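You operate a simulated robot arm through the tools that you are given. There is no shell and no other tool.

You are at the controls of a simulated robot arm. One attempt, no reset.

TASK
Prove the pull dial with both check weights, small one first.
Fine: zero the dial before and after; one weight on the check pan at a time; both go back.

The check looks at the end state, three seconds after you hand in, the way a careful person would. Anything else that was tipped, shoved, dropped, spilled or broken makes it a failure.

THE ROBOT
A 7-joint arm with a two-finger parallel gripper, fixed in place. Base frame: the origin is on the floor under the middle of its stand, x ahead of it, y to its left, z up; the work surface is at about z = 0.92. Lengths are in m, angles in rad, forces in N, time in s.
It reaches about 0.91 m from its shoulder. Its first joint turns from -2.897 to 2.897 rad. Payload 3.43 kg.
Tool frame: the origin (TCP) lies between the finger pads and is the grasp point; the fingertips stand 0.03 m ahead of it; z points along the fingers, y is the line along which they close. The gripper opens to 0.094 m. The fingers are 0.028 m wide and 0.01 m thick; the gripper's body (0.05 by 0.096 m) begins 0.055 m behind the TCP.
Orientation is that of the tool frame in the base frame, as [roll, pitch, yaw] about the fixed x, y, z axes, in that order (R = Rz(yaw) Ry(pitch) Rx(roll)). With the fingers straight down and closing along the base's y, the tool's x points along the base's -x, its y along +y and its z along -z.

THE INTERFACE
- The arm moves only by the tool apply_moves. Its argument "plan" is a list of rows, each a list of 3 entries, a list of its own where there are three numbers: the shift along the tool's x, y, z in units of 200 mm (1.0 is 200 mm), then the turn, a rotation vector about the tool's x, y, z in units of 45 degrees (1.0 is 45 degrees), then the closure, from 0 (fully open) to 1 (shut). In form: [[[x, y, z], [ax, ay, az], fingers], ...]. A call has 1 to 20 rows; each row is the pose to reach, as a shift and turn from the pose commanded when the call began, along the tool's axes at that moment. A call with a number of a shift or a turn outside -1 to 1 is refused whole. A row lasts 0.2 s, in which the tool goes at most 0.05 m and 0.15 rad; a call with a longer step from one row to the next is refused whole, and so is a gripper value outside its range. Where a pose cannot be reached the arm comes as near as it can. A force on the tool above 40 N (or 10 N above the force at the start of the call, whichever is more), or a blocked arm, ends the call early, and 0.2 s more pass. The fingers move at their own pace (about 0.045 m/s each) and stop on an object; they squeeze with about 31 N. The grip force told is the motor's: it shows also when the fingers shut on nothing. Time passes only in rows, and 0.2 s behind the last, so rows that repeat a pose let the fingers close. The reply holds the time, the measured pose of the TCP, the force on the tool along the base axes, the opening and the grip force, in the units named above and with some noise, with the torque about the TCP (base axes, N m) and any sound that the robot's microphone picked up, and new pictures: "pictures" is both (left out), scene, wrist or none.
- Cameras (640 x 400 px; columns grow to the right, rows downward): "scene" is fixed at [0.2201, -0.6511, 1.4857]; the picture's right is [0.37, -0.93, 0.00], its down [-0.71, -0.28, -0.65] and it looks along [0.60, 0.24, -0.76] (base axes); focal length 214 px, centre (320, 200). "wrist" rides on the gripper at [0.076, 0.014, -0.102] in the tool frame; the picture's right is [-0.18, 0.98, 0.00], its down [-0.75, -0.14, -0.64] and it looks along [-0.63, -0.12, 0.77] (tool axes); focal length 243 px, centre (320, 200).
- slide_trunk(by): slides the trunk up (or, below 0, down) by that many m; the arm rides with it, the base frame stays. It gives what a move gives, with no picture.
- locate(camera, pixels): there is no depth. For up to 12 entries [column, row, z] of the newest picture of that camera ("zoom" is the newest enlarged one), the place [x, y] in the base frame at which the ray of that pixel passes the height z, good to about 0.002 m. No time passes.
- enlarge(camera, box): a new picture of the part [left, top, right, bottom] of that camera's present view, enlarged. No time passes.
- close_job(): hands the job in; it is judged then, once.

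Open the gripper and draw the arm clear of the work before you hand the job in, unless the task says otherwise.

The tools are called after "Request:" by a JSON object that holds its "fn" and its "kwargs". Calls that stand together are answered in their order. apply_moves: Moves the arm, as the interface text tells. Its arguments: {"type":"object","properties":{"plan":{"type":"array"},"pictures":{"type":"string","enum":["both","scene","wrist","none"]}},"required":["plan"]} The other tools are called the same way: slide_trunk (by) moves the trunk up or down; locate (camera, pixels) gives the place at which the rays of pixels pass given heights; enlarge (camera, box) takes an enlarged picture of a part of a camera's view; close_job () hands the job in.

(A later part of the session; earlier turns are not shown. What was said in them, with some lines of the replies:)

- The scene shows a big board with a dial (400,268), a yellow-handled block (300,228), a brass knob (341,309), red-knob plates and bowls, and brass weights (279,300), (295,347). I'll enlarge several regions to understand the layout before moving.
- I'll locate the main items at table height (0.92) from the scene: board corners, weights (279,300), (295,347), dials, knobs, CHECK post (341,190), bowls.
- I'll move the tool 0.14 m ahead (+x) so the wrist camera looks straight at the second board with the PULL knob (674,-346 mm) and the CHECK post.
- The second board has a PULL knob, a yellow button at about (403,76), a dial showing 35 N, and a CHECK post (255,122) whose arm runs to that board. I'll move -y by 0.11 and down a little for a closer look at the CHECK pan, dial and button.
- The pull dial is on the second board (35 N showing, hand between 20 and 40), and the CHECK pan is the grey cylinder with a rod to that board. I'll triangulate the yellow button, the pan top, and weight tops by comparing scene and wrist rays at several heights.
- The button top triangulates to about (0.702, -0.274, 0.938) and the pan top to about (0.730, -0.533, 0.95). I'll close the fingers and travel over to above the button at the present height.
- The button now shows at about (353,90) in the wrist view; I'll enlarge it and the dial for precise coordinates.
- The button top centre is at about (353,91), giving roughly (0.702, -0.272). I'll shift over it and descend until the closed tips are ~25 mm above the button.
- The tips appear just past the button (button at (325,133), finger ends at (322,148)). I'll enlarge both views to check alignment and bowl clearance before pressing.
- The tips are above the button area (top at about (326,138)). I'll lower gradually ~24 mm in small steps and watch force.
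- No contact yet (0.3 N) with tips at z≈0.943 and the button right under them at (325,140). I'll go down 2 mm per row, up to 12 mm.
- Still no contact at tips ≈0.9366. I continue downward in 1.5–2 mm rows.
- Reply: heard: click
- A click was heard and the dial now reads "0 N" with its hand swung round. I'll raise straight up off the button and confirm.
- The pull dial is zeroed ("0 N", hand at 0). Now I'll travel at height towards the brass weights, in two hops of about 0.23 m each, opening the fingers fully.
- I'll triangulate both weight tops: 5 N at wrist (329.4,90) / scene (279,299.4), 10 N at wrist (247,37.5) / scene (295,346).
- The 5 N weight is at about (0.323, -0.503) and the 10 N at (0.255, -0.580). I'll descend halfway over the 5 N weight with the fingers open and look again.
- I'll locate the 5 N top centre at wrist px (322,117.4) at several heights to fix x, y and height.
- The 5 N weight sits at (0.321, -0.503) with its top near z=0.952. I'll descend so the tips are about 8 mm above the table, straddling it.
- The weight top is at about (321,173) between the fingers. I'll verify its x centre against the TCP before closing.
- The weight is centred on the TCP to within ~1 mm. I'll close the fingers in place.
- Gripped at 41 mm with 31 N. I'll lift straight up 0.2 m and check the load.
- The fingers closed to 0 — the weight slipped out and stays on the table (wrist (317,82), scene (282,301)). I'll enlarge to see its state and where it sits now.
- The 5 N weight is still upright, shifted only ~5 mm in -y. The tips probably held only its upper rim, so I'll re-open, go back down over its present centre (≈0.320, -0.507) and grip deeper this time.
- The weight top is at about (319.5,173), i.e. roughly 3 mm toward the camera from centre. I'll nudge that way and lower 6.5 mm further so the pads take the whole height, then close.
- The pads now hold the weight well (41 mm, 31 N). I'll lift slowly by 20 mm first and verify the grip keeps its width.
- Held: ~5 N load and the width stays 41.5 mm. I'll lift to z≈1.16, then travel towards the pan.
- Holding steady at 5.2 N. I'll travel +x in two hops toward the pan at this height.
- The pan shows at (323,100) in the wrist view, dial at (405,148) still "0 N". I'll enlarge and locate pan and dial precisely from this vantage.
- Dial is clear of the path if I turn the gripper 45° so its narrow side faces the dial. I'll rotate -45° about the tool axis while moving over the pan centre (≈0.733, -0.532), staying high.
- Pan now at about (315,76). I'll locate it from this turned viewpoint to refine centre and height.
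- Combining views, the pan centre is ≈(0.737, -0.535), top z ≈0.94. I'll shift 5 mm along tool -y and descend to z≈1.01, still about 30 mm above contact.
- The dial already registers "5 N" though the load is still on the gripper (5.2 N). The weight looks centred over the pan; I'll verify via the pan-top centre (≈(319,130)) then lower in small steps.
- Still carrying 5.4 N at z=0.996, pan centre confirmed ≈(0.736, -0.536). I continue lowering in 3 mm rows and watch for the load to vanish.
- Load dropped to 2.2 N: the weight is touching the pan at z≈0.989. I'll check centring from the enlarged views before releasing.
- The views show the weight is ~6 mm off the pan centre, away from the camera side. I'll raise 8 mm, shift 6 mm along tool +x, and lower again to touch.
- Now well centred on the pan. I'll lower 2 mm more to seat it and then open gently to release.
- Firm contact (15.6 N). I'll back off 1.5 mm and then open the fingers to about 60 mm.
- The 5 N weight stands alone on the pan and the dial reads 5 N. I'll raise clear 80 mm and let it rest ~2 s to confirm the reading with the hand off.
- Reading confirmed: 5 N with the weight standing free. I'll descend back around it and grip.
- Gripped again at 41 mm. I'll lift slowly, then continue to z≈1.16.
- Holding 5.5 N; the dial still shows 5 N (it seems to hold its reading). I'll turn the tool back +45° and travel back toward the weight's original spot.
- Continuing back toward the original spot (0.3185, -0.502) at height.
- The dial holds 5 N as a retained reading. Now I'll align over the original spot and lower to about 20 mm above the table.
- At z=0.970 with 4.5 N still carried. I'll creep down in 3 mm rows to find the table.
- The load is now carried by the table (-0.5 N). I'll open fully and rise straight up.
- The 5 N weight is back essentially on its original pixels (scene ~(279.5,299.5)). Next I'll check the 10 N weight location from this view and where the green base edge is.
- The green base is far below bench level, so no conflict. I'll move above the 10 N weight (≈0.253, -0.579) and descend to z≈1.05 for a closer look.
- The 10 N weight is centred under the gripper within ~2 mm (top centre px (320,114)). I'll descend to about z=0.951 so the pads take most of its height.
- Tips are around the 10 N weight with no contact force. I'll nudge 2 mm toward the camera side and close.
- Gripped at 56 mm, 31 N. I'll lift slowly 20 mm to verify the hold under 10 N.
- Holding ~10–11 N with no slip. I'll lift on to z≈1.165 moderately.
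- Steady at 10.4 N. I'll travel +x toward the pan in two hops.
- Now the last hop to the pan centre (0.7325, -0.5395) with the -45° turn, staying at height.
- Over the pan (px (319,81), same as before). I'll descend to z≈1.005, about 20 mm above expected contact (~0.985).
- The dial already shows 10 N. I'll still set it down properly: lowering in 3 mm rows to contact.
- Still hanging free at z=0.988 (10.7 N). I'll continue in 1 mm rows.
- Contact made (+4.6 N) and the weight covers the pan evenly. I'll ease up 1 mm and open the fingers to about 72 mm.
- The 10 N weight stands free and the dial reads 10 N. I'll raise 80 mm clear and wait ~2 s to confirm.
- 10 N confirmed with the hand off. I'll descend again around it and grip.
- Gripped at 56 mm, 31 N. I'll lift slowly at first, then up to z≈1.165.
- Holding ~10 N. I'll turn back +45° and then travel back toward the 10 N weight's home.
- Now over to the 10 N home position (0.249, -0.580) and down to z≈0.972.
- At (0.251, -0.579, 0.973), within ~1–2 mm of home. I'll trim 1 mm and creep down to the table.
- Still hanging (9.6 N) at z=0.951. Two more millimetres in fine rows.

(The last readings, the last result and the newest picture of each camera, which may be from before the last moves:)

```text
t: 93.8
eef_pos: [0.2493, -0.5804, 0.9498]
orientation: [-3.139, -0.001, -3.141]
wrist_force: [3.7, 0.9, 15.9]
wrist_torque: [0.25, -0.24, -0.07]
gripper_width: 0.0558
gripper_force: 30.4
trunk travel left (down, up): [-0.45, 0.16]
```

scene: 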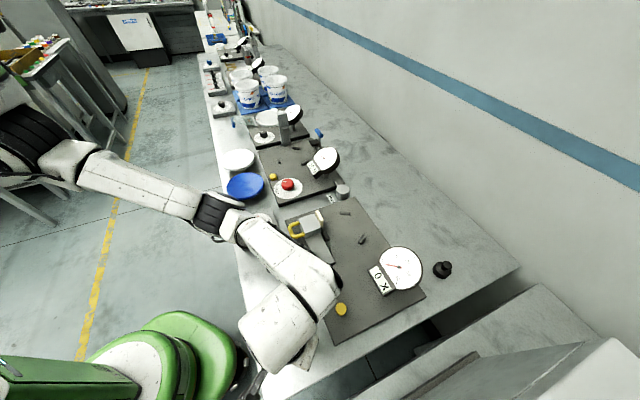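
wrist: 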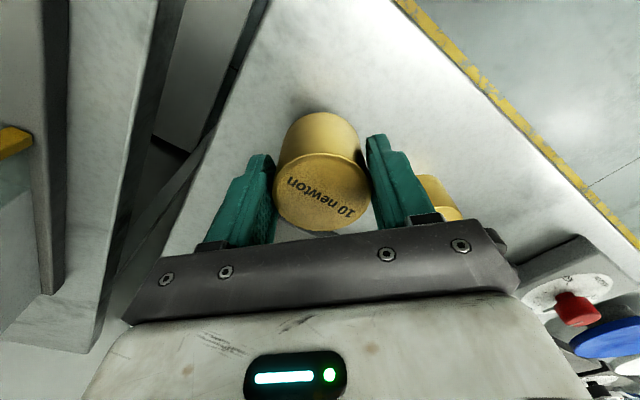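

Table contact (15.9 N). I'll ease up 1.2 mm, open fully, and rise straight up.

Request:
{"fn": "apply_moves", "kwargs": {"plan": [[[0, 0, -0.006], [0, 0, 0], 1], [[0, 0, -0.006], [0, 0, 0], 1], [[0, 0, -0.006], [0, 0, 0], 0.4], [[0, 0, -0.006], [0, 0, 0], 0.1], [[0, 0, -0.006], [0, 0, 0], 0], [[0, 0, -0.006], [0, 0, 0], 0], [[0, 0, -0.1], [0, 0, 0], 0], [[0, 0, -0.3], [0, 0, 0], 0], [[0, 0, -0.5], [0, 0, 0], 0], [[0, 0, -0.7], [0, 0, 0], 0], [[0, 0, -0.9], [0, 0, 0], 0], [[0, 0, -1.0], [0, 0, 0], 0]]}}

Request:
{"fn": "enlarge", "kwargs": {"camera": "wrist", "box": [220, 0, 440, 160]}}

```text
t: 96.4
eef_pos: [0.2497, -0.5802, 1.1489]
orientation: [3.141, 0.001, 3.14]
wrist_force: [0.4, 0.4, -0.3]
wrist_torque: [0.01, 0.0, 0.01]
gripper_width: 0.0941
gripper_force: 0.0
trunk travel left (down, up): [-0.45, 0.16]
```

scene: 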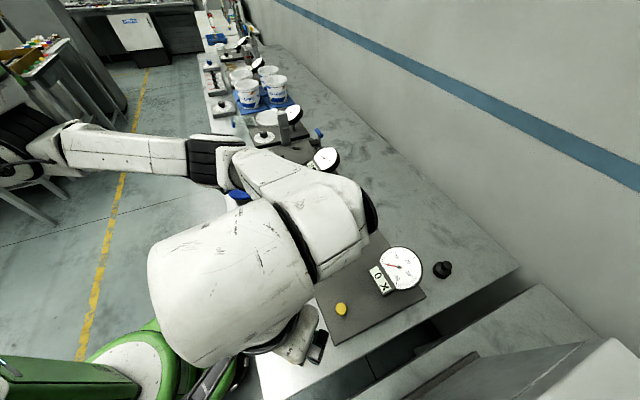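
wrist: 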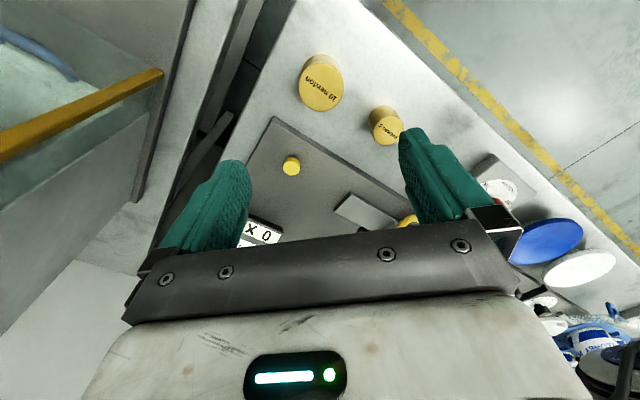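

```text
2.50 times, centred on (330, 80) of wrist
```

zoom: 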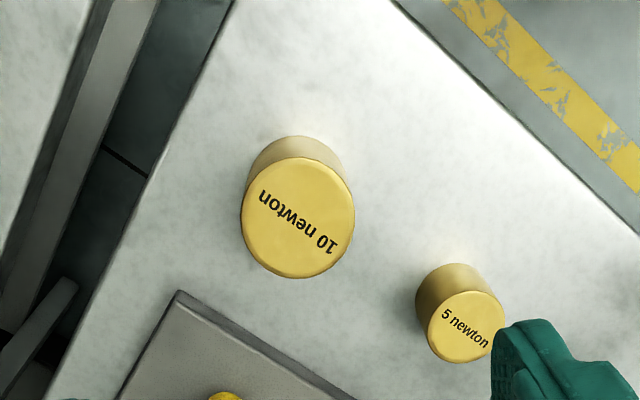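

Both weights are back in place. Now I'll travel toward the yellow zero button on the pull board, closing the fingers on the way.

Request:
{"fn": "apply_moves", "kwargs": {"plan": [[[-0.15, 0.1, -0.03], [0, 0, 0], 0.3], [[-0.3, 0.2, -0.06], [0, 0, 0], 0.6], [[-0.45, 0.31, -0.06], [0, 0, 0], 1], [[-0.6, 0.41, -0.06], [0, 0, 0], 1], [[-0.757, 0.517, -0.06], [0, 0, 0], 1]], "pictures": "none"}}

Request:
{"fn": "apply_moves", "kwargs": {"plan": [[[-0.15, 0.1, 0], [0, 0, 0], 1], [[-0.3, 0.2, 0], [0, 0, 0], 1], [[-0.45, 0.31, 0], [0, 0, 0], 1], [[-0.6, 0.41, 0], [0, 0, 0], 1], [[-0.757, 0.517, 0], [0, 0, 0], 1]], "pictures": "none"}}

Request:
{"fn": "apply_moves", "kwargs": {"plan": [[[-0.15, 0.1, 0], [0, 0, 0], 1], [[-0.3, 0.2, 0], [0, 0, 0], 1], [[-0.45, 0.31, 0], [0, 0, 0], 1], [[-0.6, 0.41, 0], [0, 0, 0], 1], [[-0.757, 0.517, 0], [0, 0, 0], 1], [[-0.757, 0.517, 0], [0, 0, 0], 1]]}}

Request:
{"fn": "enlarge", "kwargs": {"camera": "scene", "box": [230, 250, 350, 380]}}

Request:
{"fn": "enlarge", "kwargs": {"camera": "scene", "box": [260, 130, 370, 210]}}

```text
t: 97.6
eef_pos: [0.3996, -0.4772, 1.16]
orientation: [3.141, 0.002, 3.138]
wrist_force: [-0.1, -0.3, 0.4]
wrist_torque: [0.01, -0.03, 0.03]
gripper_width: 0.0
gripper_force: 7.8
trunk travel left (down, up): [-0.45, 0.16]
```

```text
t: 98.8
eef_pos: [0.5496, -0.3744, 1.1608]
orientation: [-3.141, 0.0, 3.139]
wrist_force: [-0.8, -0.2, -0.2]
wrist_torque: [-0.01, 0.03, -0.04]
gripper_width: 0.0
gripper_force: 31.0
trunk travel left (down, up): [-0.45, 0.16]
```

```text
t: 100.2
eef_pos: [0.7044, -0.2711, 1.1604]
orientation: [-3.141, 0.0, -3.141]
wrist_force: [0.0, -0.4, 0.5]
wrist_torque: [-0.04, -0.01, -0.02]
gripper_width: 0.0
gripper_force: 30.7
trunk travel left (down, up): [-0.45, 0.16]
```

scene: 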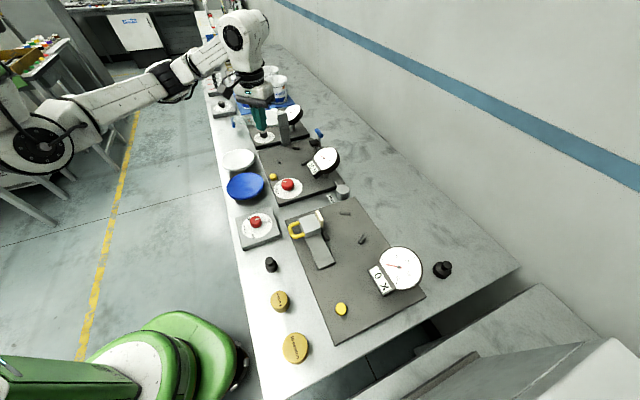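
wrist: 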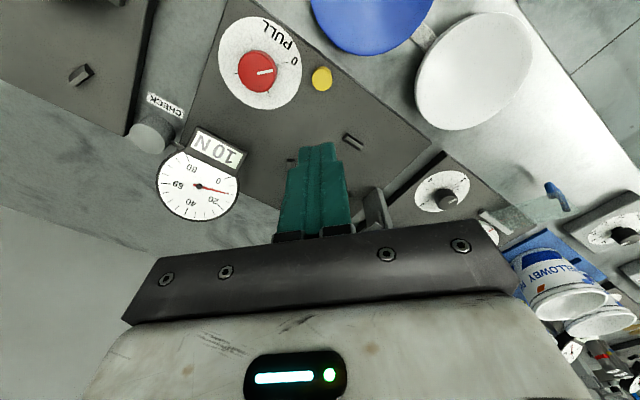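

```text
3.08 times, centred on (290, 315) of scene
```

zoom: 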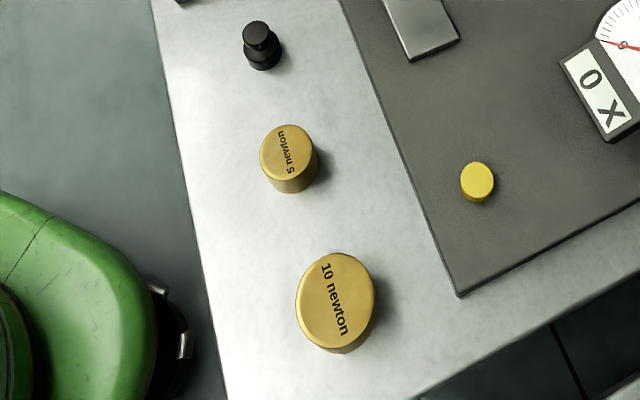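

```text
5.00 times, centred on (315, 170) of scene
```

zoom: 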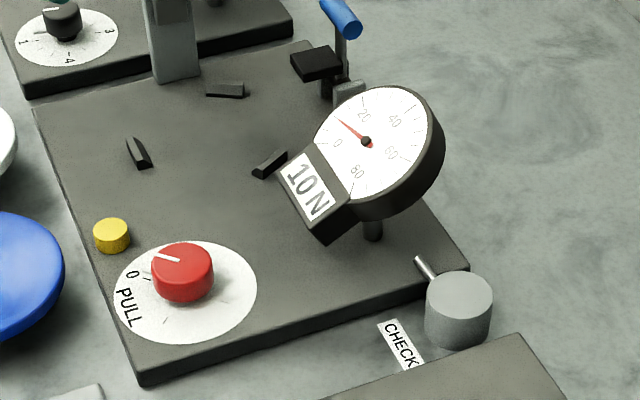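

Both weights stand at their original places; the dial holds 10 N. I'm above the zero button: descend to just above it (tips ≈0.945).

Request:
{"fn": "apply_moves", "kwargs": {"plan": [[[0, 0.003, 0.2], [0, 0, 0], 1], [[0.003, 0.005, 0.4], [0, 0, 0], 1], [[0.003, 0.005, 0.6], [0, 0, 0], 1], [[0.003, 0.005, 0.78], [0, 0, 0], 1], [[0.003, 0.005, 0.9], [0, 0, 0], 1], [[0.003, 0.005, 0.93], [0, 0, 0], 1], [[0.003, 0.005, 0.93], [0, 0, 0], 1]], "pictures": "wrist"}}

```text
t: 101.8
eef_pos: [0.7028, -0.2686, 0.973]
orientation: [3.14, 0.001, -3.141]
wrist_force: [0.4, 1.0, 0.4]
wrist_torque: [-0.02, 0.01, -0.02]
gripper_width: 0.0
gripper_force: 31.2
trunk travel left (down, up): [-0.45, 0.16]
```

wrist: 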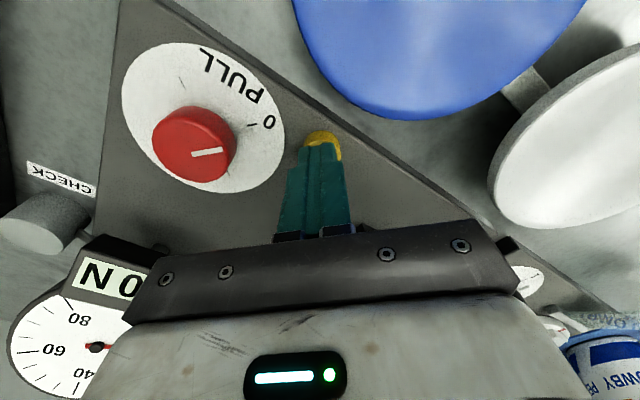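

The view matches the earlier press approach (button just beyond the tips at (323,140)). I'll press down in 2 mm rows to the depth that clicked before (z≈0.9605).

Request:
{"fn": "apply_moves", "kwargs": {"plan": [[[0, 0, 0.015], [0, 0, 0], 1], [[0, 0, 0.03], [0, 0, 0], 1], [[0, 0, 0.045], [0, 0, 0], 1], [[0, 0, 0.056], [0, 0, 0], 1], [[0, 0, 0.063], [0, 0, 0], 1], [[0, 0, 0.063], [0, 0, 0], 1]], "pictures": "wrist"}}

```text
t: 103.2
eef_pos: [0.7012, -0.2695, 0.9622]
orientation: [3.141, -0.001, -3.141]
wrist_force: [1.0, -0.4, 1.6]
wrist_torque: [0.01, -0.01, 0.01]
gripper_width: 0.0
gripper_force: 30.5
trunk travel left (down, up): [-0.45, 0.16]
heard: click
```

wrist: 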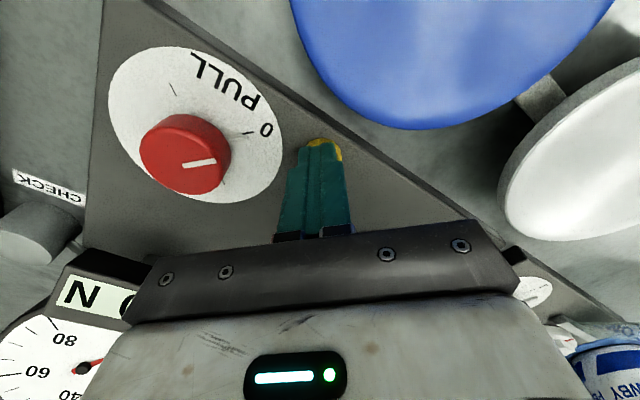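

A click again and the display reads "0 N". I'll rise straight up, open the gripper, and look.

Request:
{"fn": "apply_moves", "kwargs": {"plan": [[[0, 0, -0.05], [0, 0, 0], 1], [[0, 0, -0.2], [0, 0, 0], 1], [[0, 0, -0.4], [0, 0, 0], 1], [[0, 0, -0.6], [0, 0, 0], 1], [[0, 0, -0.8], [0, 0, 0], 0.6], [[0, 0, -1.0], [0, 0, 0], 0.2], [[0, 0, -1.0], [0, 0, 0], 0]]}}

Request:
{"fn": "enlarge", "kwargs": {"camera": "scene", "box": [260, 130, 370, 210]}}

Request:
{"fn": "enlarge", "kwargs": {"camera": "scene", "box": [220, 180, 480, 380]}}

```text
t: 104.8
eef_pos: [0.7026, -0.2687, 1.1626]
orientation: [-3.139, -0.001, -3.141]
wrist_force: [0.2, 0.2, 0.4]
wrist_torque: [-0.01, -0.01, 0.01]
gripper_width: 0.0656
gripper_force: 0.1
trunk travel left (down, up): [-0.45, 0.16]
```

scene: 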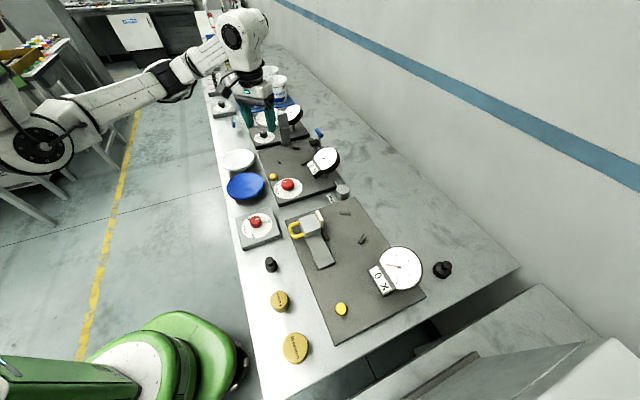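
wrist: 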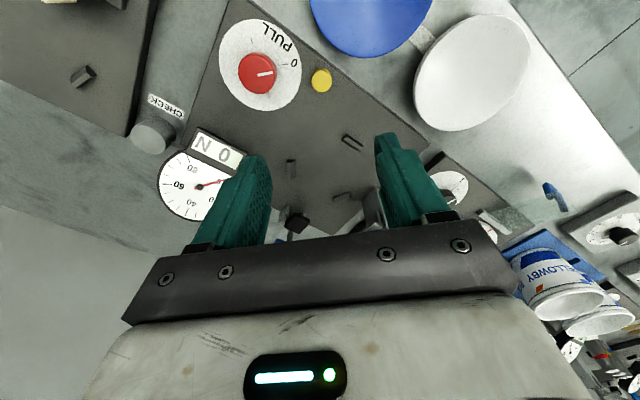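

```text
5.00 times, centred on (315, 170) of scene
```

zoom: 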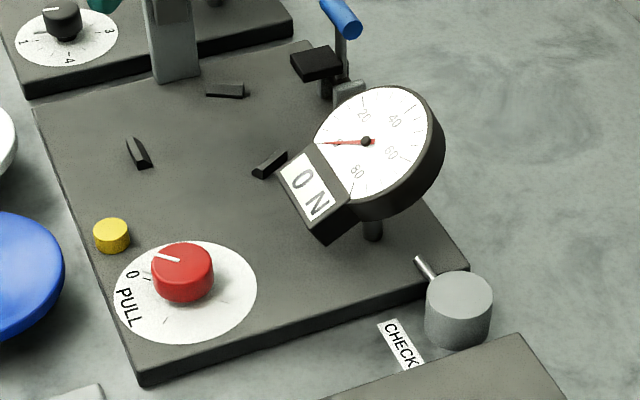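

```text
2.00 times, centred on (350, 280) of scene
```

zoom: 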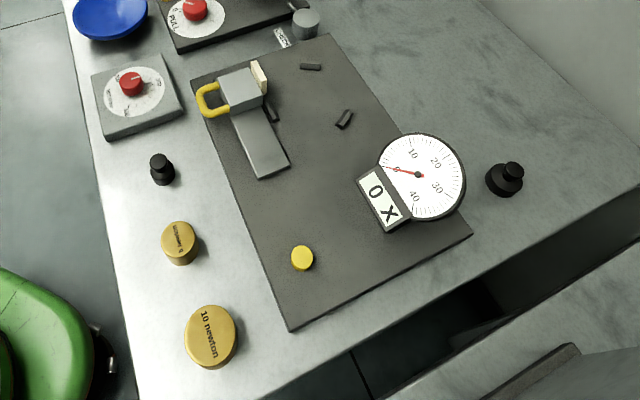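

The dial reads 0 N, both weights are at their starting spots, and nothing else moved. I'll draw the arm up and back to near its start pose with the gripper open.

Request:
{"fn": "apply_moves", "kwargs": {"plan": [[[0, 0, -0.2], [0, 0, 0], 0], [[0.15, -0.1, -0.35], [0, 0, 0], 0], [[0.33, -0.2, -0.48], [0, 0, 0], 0], [[0.52, -0.32, -0.5], [0, 0, 0], 0], [[0.7, -0.45, -0.5], [0, 0, 0], 0], [[0.88, -0.58, -0.5], [0, 0, 0], 0], [[0.91, -0.64, -0.5], [0, 0, 0], 0], [[0.91, -0.64, -0.5], [0, 0, 0], 0]]}}

Request:
{"fn": "enlarge", "kwargs": {"camera": "scene", "box": [220, 120, 480, 380]}}

```text
t: 106.6
eef_pos: [0.5195, -0.3975, 1.2614]
orientation: [-3.141, 0.0, -3.141]
wrist_force: [0.6, 0.3, 0.5]
wrist_torque: [-0.01, 0.02, -0.02]
gripper_width: 0.0941
gripper_force: 0.0
trunk travel left (down, up): [-0.45, 0.16]
```

scene: 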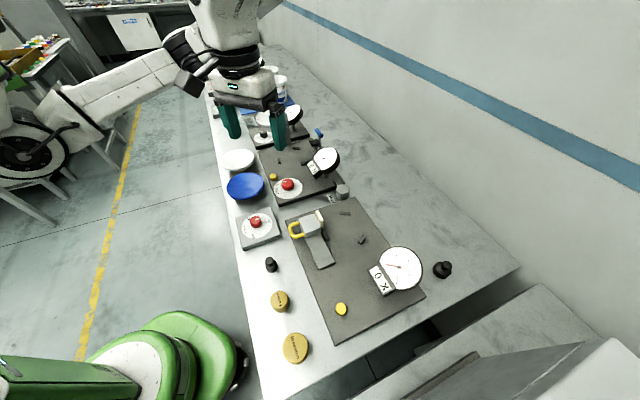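
wrist: 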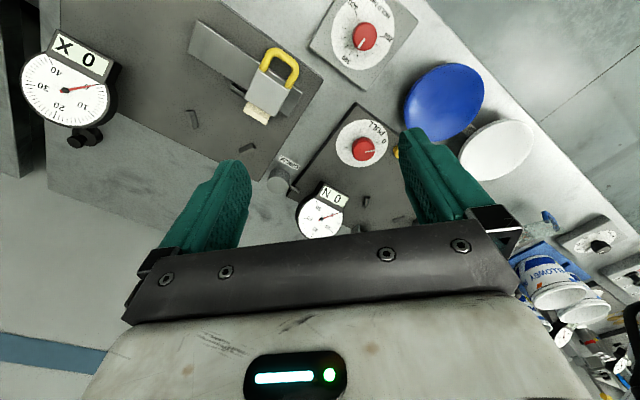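

```text
1.54 times, centred on (350, 250) of scene
```

zoom: 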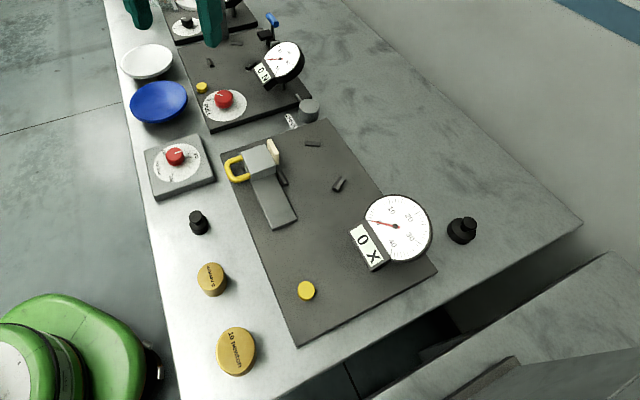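

The pull dial shows 0 N, the check pan is empty, both weights are home at (279,300) and (295,347), and the arm is clear with the gripper open. I hand the job in.

Request:
{"fn": "close_job", "kwargs": {}}

```text
The job is handed in.
```

I proved the pull dial with both check weights, small one first, and handed the job in. The dial was right both times.

| Step | Dial reading |
|---|---|
| As found | 35 N |
| Zeroed before | 0 N |
| 5 N weight on the check pan alone | 5 N |
| 10 N weight on the check pan alone | 10 N |
| Zeroed after | 0 N |

- **Retained reading:** the dial keeps its last reading after the weight comes off. It still showed 5 N when the 10 N weight went on. I did not zero it in between, as you asked only for before and after.
- **Early reading:** the dial also showed each value while the weight was still about 20 mm above the pan. I set each one down, let go and confirmed the reading with the arm clear.
- **One slip:** my first grip on the 5 N weight held too little of it. It slid out during the lift and stayed upright on the bench, about 5 mm from where it stood. I gripped it lower the second time, and it later went back to its original spot.
- **End state:** both weights are back within about 2 mm of where they started, judged from the pictures. The check pan is empty, and nothing else looks moved. The arm is back near its starting position with the gripper open.
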